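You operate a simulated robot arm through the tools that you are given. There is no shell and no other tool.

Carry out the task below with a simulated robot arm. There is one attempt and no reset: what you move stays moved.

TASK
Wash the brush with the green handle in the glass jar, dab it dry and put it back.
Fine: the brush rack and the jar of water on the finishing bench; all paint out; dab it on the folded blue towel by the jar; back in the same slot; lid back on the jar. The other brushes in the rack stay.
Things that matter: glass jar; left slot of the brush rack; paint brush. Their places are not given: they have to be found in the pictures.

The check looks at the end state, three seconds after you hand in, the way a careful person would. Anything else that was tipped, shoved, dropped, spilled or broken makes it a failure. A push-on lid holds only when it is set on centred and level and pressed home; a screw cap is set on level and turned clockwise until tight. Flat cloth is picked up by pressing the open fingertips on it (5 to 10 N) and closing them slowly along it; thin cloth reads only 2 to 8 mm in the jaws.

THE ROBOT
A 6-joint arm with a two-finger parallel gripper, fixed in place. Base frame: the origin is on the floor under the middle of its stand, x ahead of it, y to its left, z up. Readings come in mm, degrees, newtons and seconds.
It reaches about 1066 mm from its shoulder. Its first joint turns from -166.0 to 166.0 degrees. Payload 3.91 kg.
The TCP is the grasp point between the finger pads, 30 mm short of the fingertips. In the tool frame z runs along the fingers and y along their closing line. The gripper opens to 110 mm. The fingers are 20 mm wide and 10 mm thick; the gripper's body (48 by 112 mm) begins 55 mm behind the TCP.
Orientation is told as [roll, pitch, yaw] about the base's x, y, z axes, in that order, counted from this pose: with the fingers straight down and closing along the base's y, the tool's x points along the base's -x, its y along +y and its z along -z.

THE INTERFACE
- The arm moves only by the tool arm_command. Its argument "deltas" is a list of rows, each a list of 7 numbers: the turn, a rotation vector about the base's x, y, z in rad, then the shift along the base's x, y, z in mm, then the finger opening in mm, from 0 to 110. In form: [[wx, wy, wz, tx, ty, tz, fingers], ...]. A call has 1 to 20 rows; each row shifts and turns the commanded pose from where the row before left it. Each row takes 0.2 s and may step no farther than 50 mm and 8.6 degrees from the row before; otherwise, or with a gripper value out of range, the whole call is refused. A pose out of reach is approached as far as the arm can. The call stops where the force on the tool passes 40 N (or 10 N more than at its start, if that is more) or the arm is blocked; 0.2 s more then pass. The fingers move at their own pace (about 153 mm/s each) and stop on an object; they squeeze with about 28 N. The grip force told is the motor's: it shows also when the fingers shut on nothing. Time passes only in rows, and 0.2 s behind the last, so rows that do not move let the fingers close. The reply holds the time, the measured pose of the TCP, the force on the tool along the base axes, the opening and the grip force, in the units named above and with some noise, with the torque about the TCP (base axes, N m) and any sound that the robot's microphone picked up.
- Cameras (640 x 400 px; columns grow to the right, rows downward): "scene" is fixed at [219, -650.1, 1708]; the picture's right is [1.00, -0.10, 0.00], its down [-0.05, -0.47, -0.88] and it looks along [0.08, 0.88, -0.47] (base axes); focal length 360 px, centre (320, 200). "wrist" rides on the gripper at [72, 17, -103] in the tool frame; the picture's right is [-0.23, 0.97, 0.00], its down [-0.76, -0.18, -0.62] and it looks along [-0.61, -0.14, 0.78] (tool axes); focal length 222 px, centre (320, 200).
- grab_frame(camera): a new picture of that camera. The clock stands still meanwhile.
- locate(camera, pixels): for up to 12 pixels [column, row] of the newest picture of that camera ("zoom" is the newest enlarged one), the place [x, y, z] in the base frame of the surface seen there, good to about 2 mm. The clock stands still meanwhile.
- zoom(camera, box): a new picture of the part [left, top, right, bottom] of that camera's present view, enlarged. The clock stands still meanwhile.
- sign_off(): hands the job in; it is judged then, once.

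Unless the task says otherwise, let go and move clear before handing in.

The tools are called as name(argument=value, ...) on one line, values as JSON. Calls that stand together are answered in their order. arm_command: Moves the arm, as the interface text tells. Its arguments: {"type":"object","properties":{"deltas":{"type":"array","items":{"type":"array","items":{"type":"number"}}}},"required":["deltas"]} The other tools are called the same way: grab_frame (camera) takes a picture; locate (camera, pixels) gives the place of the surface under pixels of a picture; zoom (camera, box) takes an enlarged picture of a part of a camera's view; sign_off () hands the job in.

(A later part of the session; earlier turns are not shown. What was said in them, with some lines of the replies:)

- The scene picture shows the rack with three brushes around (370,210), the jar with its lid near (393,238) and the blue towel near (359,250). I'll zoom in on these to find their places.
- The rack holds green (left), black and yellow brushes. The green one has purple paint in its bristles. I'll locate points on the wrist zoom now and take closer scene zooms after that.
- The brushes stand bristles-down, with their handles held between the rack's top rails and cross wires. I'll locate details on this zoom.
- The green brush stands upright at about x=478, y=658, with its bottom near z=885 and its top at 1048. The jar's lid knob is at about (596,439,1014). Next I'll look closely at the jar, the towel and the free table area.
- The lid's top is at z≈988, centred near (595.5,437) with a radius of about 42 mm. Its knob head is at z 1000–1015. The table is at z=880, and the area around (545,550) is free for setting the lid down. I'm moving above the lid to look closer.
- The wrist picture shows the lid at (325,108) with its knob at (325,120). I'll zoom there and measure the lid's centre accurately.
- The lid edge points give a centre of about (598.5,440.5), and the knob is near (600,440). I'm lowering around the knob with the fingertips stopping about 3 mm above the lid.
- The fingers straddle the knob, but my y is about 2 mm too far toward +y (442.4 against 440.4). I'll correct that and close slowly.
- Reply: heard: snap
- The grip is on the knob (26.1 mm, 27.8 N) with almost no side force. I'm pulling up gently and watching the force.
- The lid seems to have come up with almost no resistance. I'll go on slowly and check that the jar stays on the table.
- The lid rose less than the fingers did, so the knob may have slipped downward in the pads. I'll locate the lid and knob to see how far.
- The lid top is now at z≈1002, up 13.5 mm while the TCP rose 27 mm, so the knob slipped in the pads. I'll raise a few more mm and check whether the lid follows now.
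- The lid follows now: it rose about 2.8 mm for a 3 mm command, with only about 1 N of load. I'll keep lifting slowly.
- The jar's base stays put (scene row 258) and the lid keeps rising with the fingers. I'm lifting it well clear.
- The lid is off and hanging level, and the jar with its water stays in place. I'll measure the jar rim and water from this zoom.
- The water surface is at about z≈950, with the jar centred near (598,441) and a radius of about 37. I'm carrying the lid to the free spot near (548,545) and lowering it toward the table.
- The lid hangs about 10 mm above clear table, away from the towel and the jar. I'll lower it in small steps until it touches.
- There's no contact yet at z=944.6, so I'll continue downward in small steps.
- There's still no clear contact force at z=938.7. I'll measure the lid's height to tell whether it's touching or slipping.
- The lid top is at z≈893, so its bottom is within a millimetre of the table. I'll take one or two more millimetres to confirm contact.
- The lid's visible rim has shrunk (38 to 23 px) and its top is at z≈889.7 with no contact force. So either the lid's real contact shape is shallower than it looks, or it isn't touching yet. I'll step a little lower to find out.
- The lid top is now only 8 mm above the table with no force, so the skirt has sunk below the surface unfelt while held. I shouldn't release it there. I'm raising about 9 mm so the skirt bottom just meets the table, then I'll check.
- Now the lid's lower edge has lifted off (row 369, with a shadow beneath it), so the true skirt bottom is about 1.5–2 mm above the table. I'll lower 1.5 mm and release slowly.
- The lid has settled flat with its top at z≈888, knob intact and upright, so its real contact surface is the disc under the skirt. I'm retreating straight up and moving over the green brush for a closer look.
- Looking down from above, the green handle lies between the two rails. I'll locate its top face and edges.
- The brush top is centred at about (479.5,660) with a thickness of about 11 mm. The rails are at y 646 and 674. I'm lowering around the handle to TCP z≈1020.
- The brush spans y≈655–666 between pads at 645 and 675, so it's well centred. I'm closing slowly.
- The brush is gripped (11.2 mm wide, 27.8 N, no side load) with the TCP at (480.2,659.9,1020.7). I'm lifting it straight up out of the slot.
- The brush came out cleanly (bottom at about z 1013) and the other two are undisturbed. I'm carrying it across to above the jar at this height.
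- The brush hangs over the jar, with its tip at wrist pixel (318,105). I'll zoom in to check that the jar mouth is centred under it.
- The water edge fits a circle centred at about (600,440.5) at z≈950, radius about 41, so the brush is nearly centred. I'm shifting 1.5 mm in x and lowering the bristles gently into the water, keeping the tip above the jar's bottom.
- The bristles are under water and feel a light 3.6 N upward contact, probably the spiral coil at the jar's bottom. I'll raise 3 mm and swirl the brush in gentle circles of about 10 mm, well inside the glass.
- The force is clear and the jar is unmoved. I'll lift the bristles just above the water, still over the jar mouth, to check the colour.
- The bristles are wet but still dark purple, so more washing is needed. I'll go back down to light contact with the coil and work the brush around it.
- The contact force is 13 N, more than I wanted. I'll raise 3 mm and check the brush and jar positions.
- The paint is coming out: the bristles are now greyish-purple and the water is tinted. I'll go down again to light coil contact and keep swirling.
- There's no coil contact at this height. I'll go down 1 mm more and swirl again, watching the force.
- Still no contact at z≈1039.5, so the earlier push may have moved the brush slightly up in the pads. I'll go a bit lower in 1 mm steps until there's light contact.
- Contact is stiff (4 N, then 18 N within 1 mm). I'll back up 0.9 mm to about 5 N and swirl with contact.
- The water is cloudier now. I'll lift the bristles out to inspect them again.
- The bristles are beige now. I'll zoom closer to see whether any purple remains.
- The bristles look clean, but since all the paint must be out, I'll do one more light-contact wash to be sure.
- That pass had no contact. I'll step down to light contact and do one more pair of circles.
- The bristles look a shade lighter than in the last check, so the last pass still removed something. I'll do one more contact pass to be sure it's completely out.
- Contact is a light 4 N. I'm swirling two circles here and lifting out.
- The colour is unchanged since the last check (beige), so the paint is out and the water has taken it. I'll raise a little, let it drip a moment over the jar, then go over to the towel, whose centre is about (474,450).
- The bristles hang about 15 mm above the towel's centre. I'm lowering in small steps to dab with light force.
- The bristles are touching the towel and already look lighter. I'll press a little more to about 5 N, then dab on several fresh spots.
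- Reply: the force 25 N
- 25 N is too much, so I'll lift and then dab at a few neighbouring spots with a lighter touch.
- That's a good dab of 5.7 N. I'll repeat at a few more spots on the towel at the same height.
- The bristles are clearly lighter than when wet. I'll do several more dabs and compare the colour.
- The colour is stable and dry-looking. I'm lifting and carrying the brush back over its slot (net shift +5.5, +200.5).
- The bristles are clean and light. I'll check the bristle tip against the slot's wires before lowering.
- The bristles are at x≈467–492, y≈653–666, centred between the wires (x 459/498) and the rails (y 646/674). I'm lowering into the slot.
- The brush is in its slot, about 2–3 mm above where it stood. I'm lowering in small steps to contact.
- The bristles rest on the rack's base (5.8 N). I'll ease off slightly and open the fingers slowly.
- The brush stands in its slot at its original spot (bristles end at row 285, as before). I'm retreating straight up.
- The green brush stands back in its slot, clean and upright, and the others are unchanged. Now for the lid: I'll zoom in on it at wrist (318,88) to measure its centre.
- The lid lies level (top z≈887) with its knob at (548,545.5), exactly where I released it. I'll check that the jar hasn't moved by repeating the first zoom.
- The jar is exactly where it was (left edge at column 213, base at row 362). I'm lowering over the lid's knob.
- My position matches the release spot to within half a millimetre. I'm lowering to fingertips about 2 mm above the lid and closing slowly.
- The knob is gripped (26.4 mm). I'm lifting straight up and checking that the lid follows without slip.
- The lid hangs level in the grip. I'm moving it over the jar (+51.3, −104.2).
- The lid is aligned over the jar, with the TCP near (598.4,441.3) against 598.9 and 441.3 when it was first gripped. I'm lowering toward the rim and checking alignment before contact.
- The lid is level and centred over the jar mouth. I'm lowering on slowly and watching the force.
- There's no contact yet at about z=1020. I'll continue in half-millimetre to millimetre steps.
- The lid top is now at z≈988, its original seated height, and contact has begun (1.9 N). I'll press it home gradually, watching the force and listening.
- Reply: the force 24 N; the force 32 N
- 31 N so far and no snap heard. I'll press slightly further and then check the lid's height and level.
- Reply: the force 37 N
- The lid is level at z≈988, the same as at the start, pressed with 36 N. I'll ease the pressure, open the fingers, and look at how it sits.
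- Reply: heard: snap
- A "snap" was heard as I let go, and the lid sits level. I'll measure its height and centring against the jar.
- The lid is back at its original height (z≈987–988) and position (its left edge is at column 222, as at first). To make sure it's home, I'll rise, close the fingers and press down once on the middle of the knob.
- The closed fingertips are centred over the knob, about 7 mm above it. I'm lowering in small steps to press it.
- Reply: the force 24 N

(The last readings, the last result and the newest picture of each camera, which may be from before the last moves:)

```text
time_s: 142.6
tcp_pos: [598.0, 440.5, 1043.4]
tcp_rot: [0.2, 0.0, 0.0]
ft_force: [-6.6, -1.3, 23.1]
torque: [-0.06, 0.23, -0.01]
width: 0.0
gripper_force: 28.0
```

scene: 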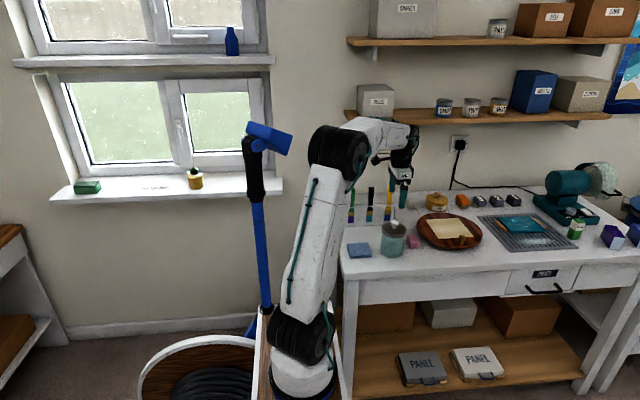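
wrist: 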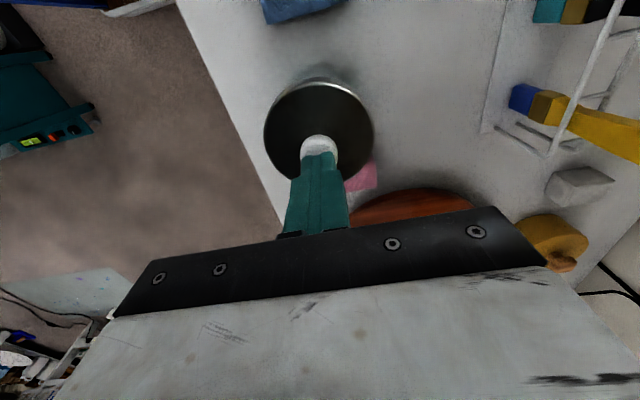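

The lid takes 23 N firmly without moving. I'll give it one slightly firmer press, then retreat.

arm_command(deltas=[[0, 0, 0, 0, 0, -0.4, 0], [0, 0, 0, 0, 0, 0, 0]])

arm_command(deltas=[[0, 0, 0, 0, 0, 2, 0], [0, 0, 0, 0, 0, 10, 0], [0, 0, 0, 0, 0, 20, 0], [0, 0, 0, 0, 0, 40, 0], [0, 0, 0, -15, 0, 40, 0], [0, 0, 0, -30, -10, 30, 0], [0, 0, 0, -40, -20, 20, 0], [0, 0, 0, -40, -20, 10, 20], [0, 0, 0, -40, -20, 0, 60], [0, 0, 0, -40, -20, 0, 60], [0, 0, 0, 0, 0, 0, 60]])

grab_frame(camera="scene")

zoom(camera="scene", box=[330, 175, 430, 265])

grab_frame(camera="wrist")

```text
time_s: 143.2
tcp_pos: [598.2, 440.7, 1043.9]
tcp_rot: [0.2, -0.1, -0.1]
ft_force: [-8.0, 1.3, 35.3]
torque: [0.01, 0.3, 0.01]
width: 0.0
gripper_force: 28.3
```

```text
time_s: 145.6
tcp_pos: [393.9, 352.5, 1212.2]
tcp_rot: [-0.1, 0.1, 0.0]
ft_force: [-0.4, 0.4, 0.2]
torque: [0.02, -0.02, -0.01]
width: 60.0
gripper_force: 0.0
```

```text
taken
```

scene: 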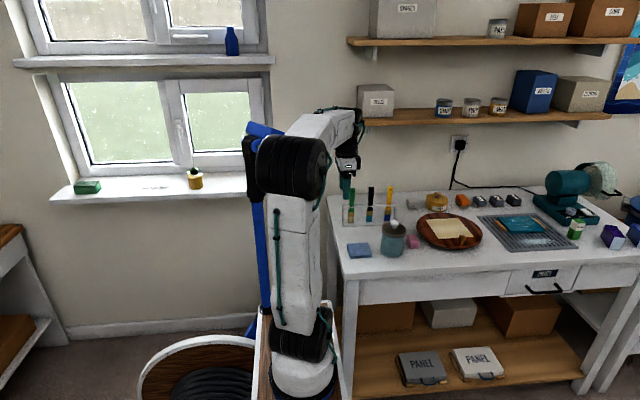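

```text
4.44 times, centred on (380, 220) of scene
```

zoom: 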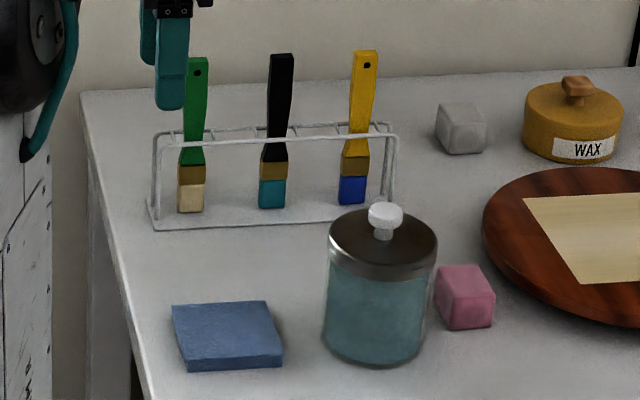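

```text
taken
```

wrist: 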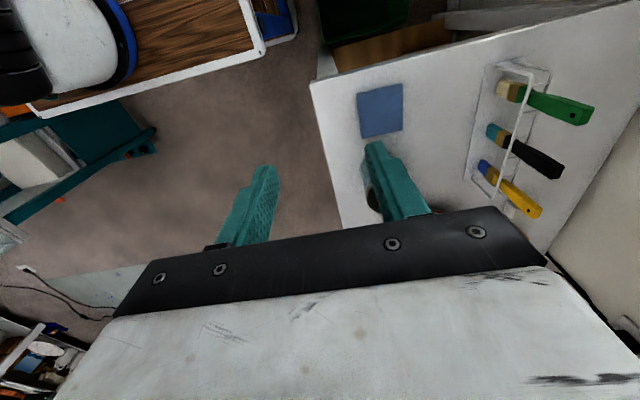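

The gripper is clear and everything stands in place: the brush in the left slot, the lid on the jar, the towel unmoved. I'll take one last close look at the bristles, the lid and the table for paint, drips or tilt.

zoom(camera="scene", box=[360, 180, 392, 225])

zoom(camera="scene", box=[345, 215, 425, 265])

zoom(camera="wrist", box=[460, 50, 620, 150])

zoom(camera="scene", box=[338, 185, 378, 230])

locate(camera="zoom", pixels=[[340, 90], [335, 240], [325, 290], [325, 335]])

```text
8.89 times, centred on (376, 202) of scene
```

zoom: 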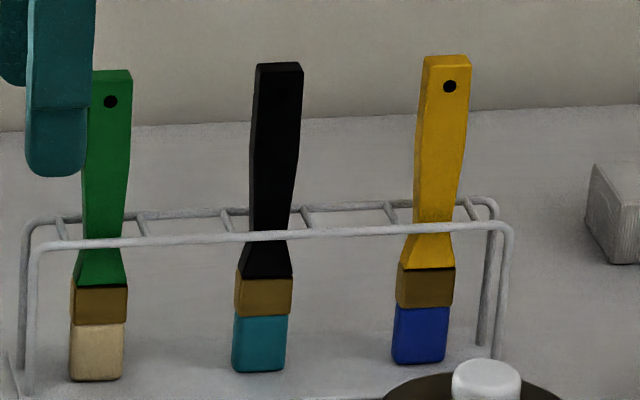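

```text
8.00 times, centred on (385, 240) of scene
```

zoom: 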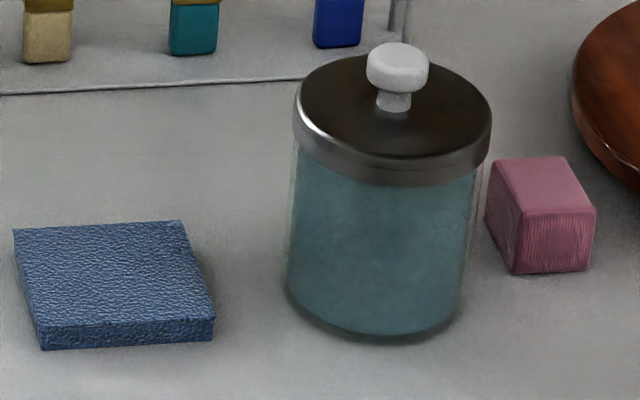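

```text
4.00 times, centred on (540, 100) of wrist
```

zoom: 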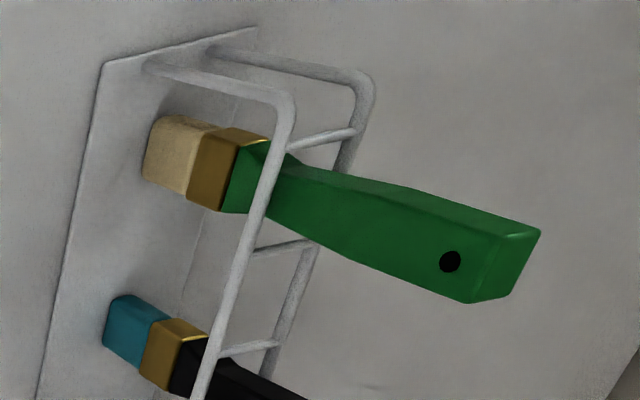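

```text
8.89 times, centred on (358, 208) of scene
```

zoom: 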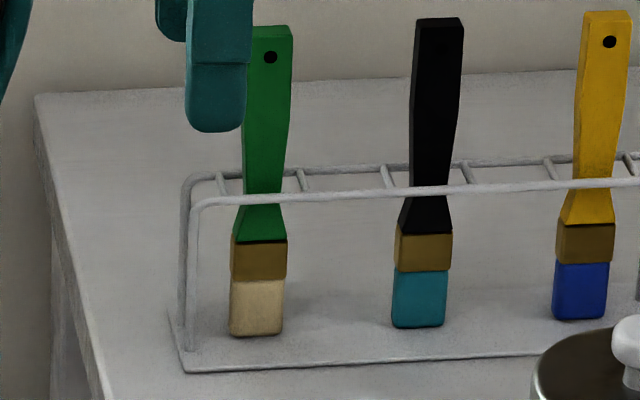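

```text
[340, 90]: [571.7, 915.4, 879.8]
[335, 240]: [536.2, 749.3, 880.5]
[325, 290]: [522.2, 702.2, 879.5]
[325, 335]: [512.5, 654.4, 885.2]
```

The close-ups show clean, light bristles with the brush upright in the left slot. The lid sits level on the jar, the table has no drips, and the towel, the pink block and the other two brushes are where they were. The gripper is empty and clear, so I'm handing in.

sign_off()

```text
The job is handed in.
```

The green-handled brush has been washed, dabbed dry and put back in the left slot of the rack, and I've handed the job in. I don't know the check's result yet.

- **Paint:** the bristles went from purple to clean beige. I kept working them against the coil in the jar until the colour stopped changing between checks, so the jar water is now tinted.
- **Drying:** I dabbed the brush on the blue towel eight times. One dab pressed harder than I meant (25 N), but nothing moved or marked.
- **Lid:** it is back on the jar at its original height, level and centred. I heard it snap on, then pressed the knob to about 35 N and it stayed put.
- **Everything else:** the black and yellow brushes, the towel and the pink block are where they were, and I saw no drips on the bench.
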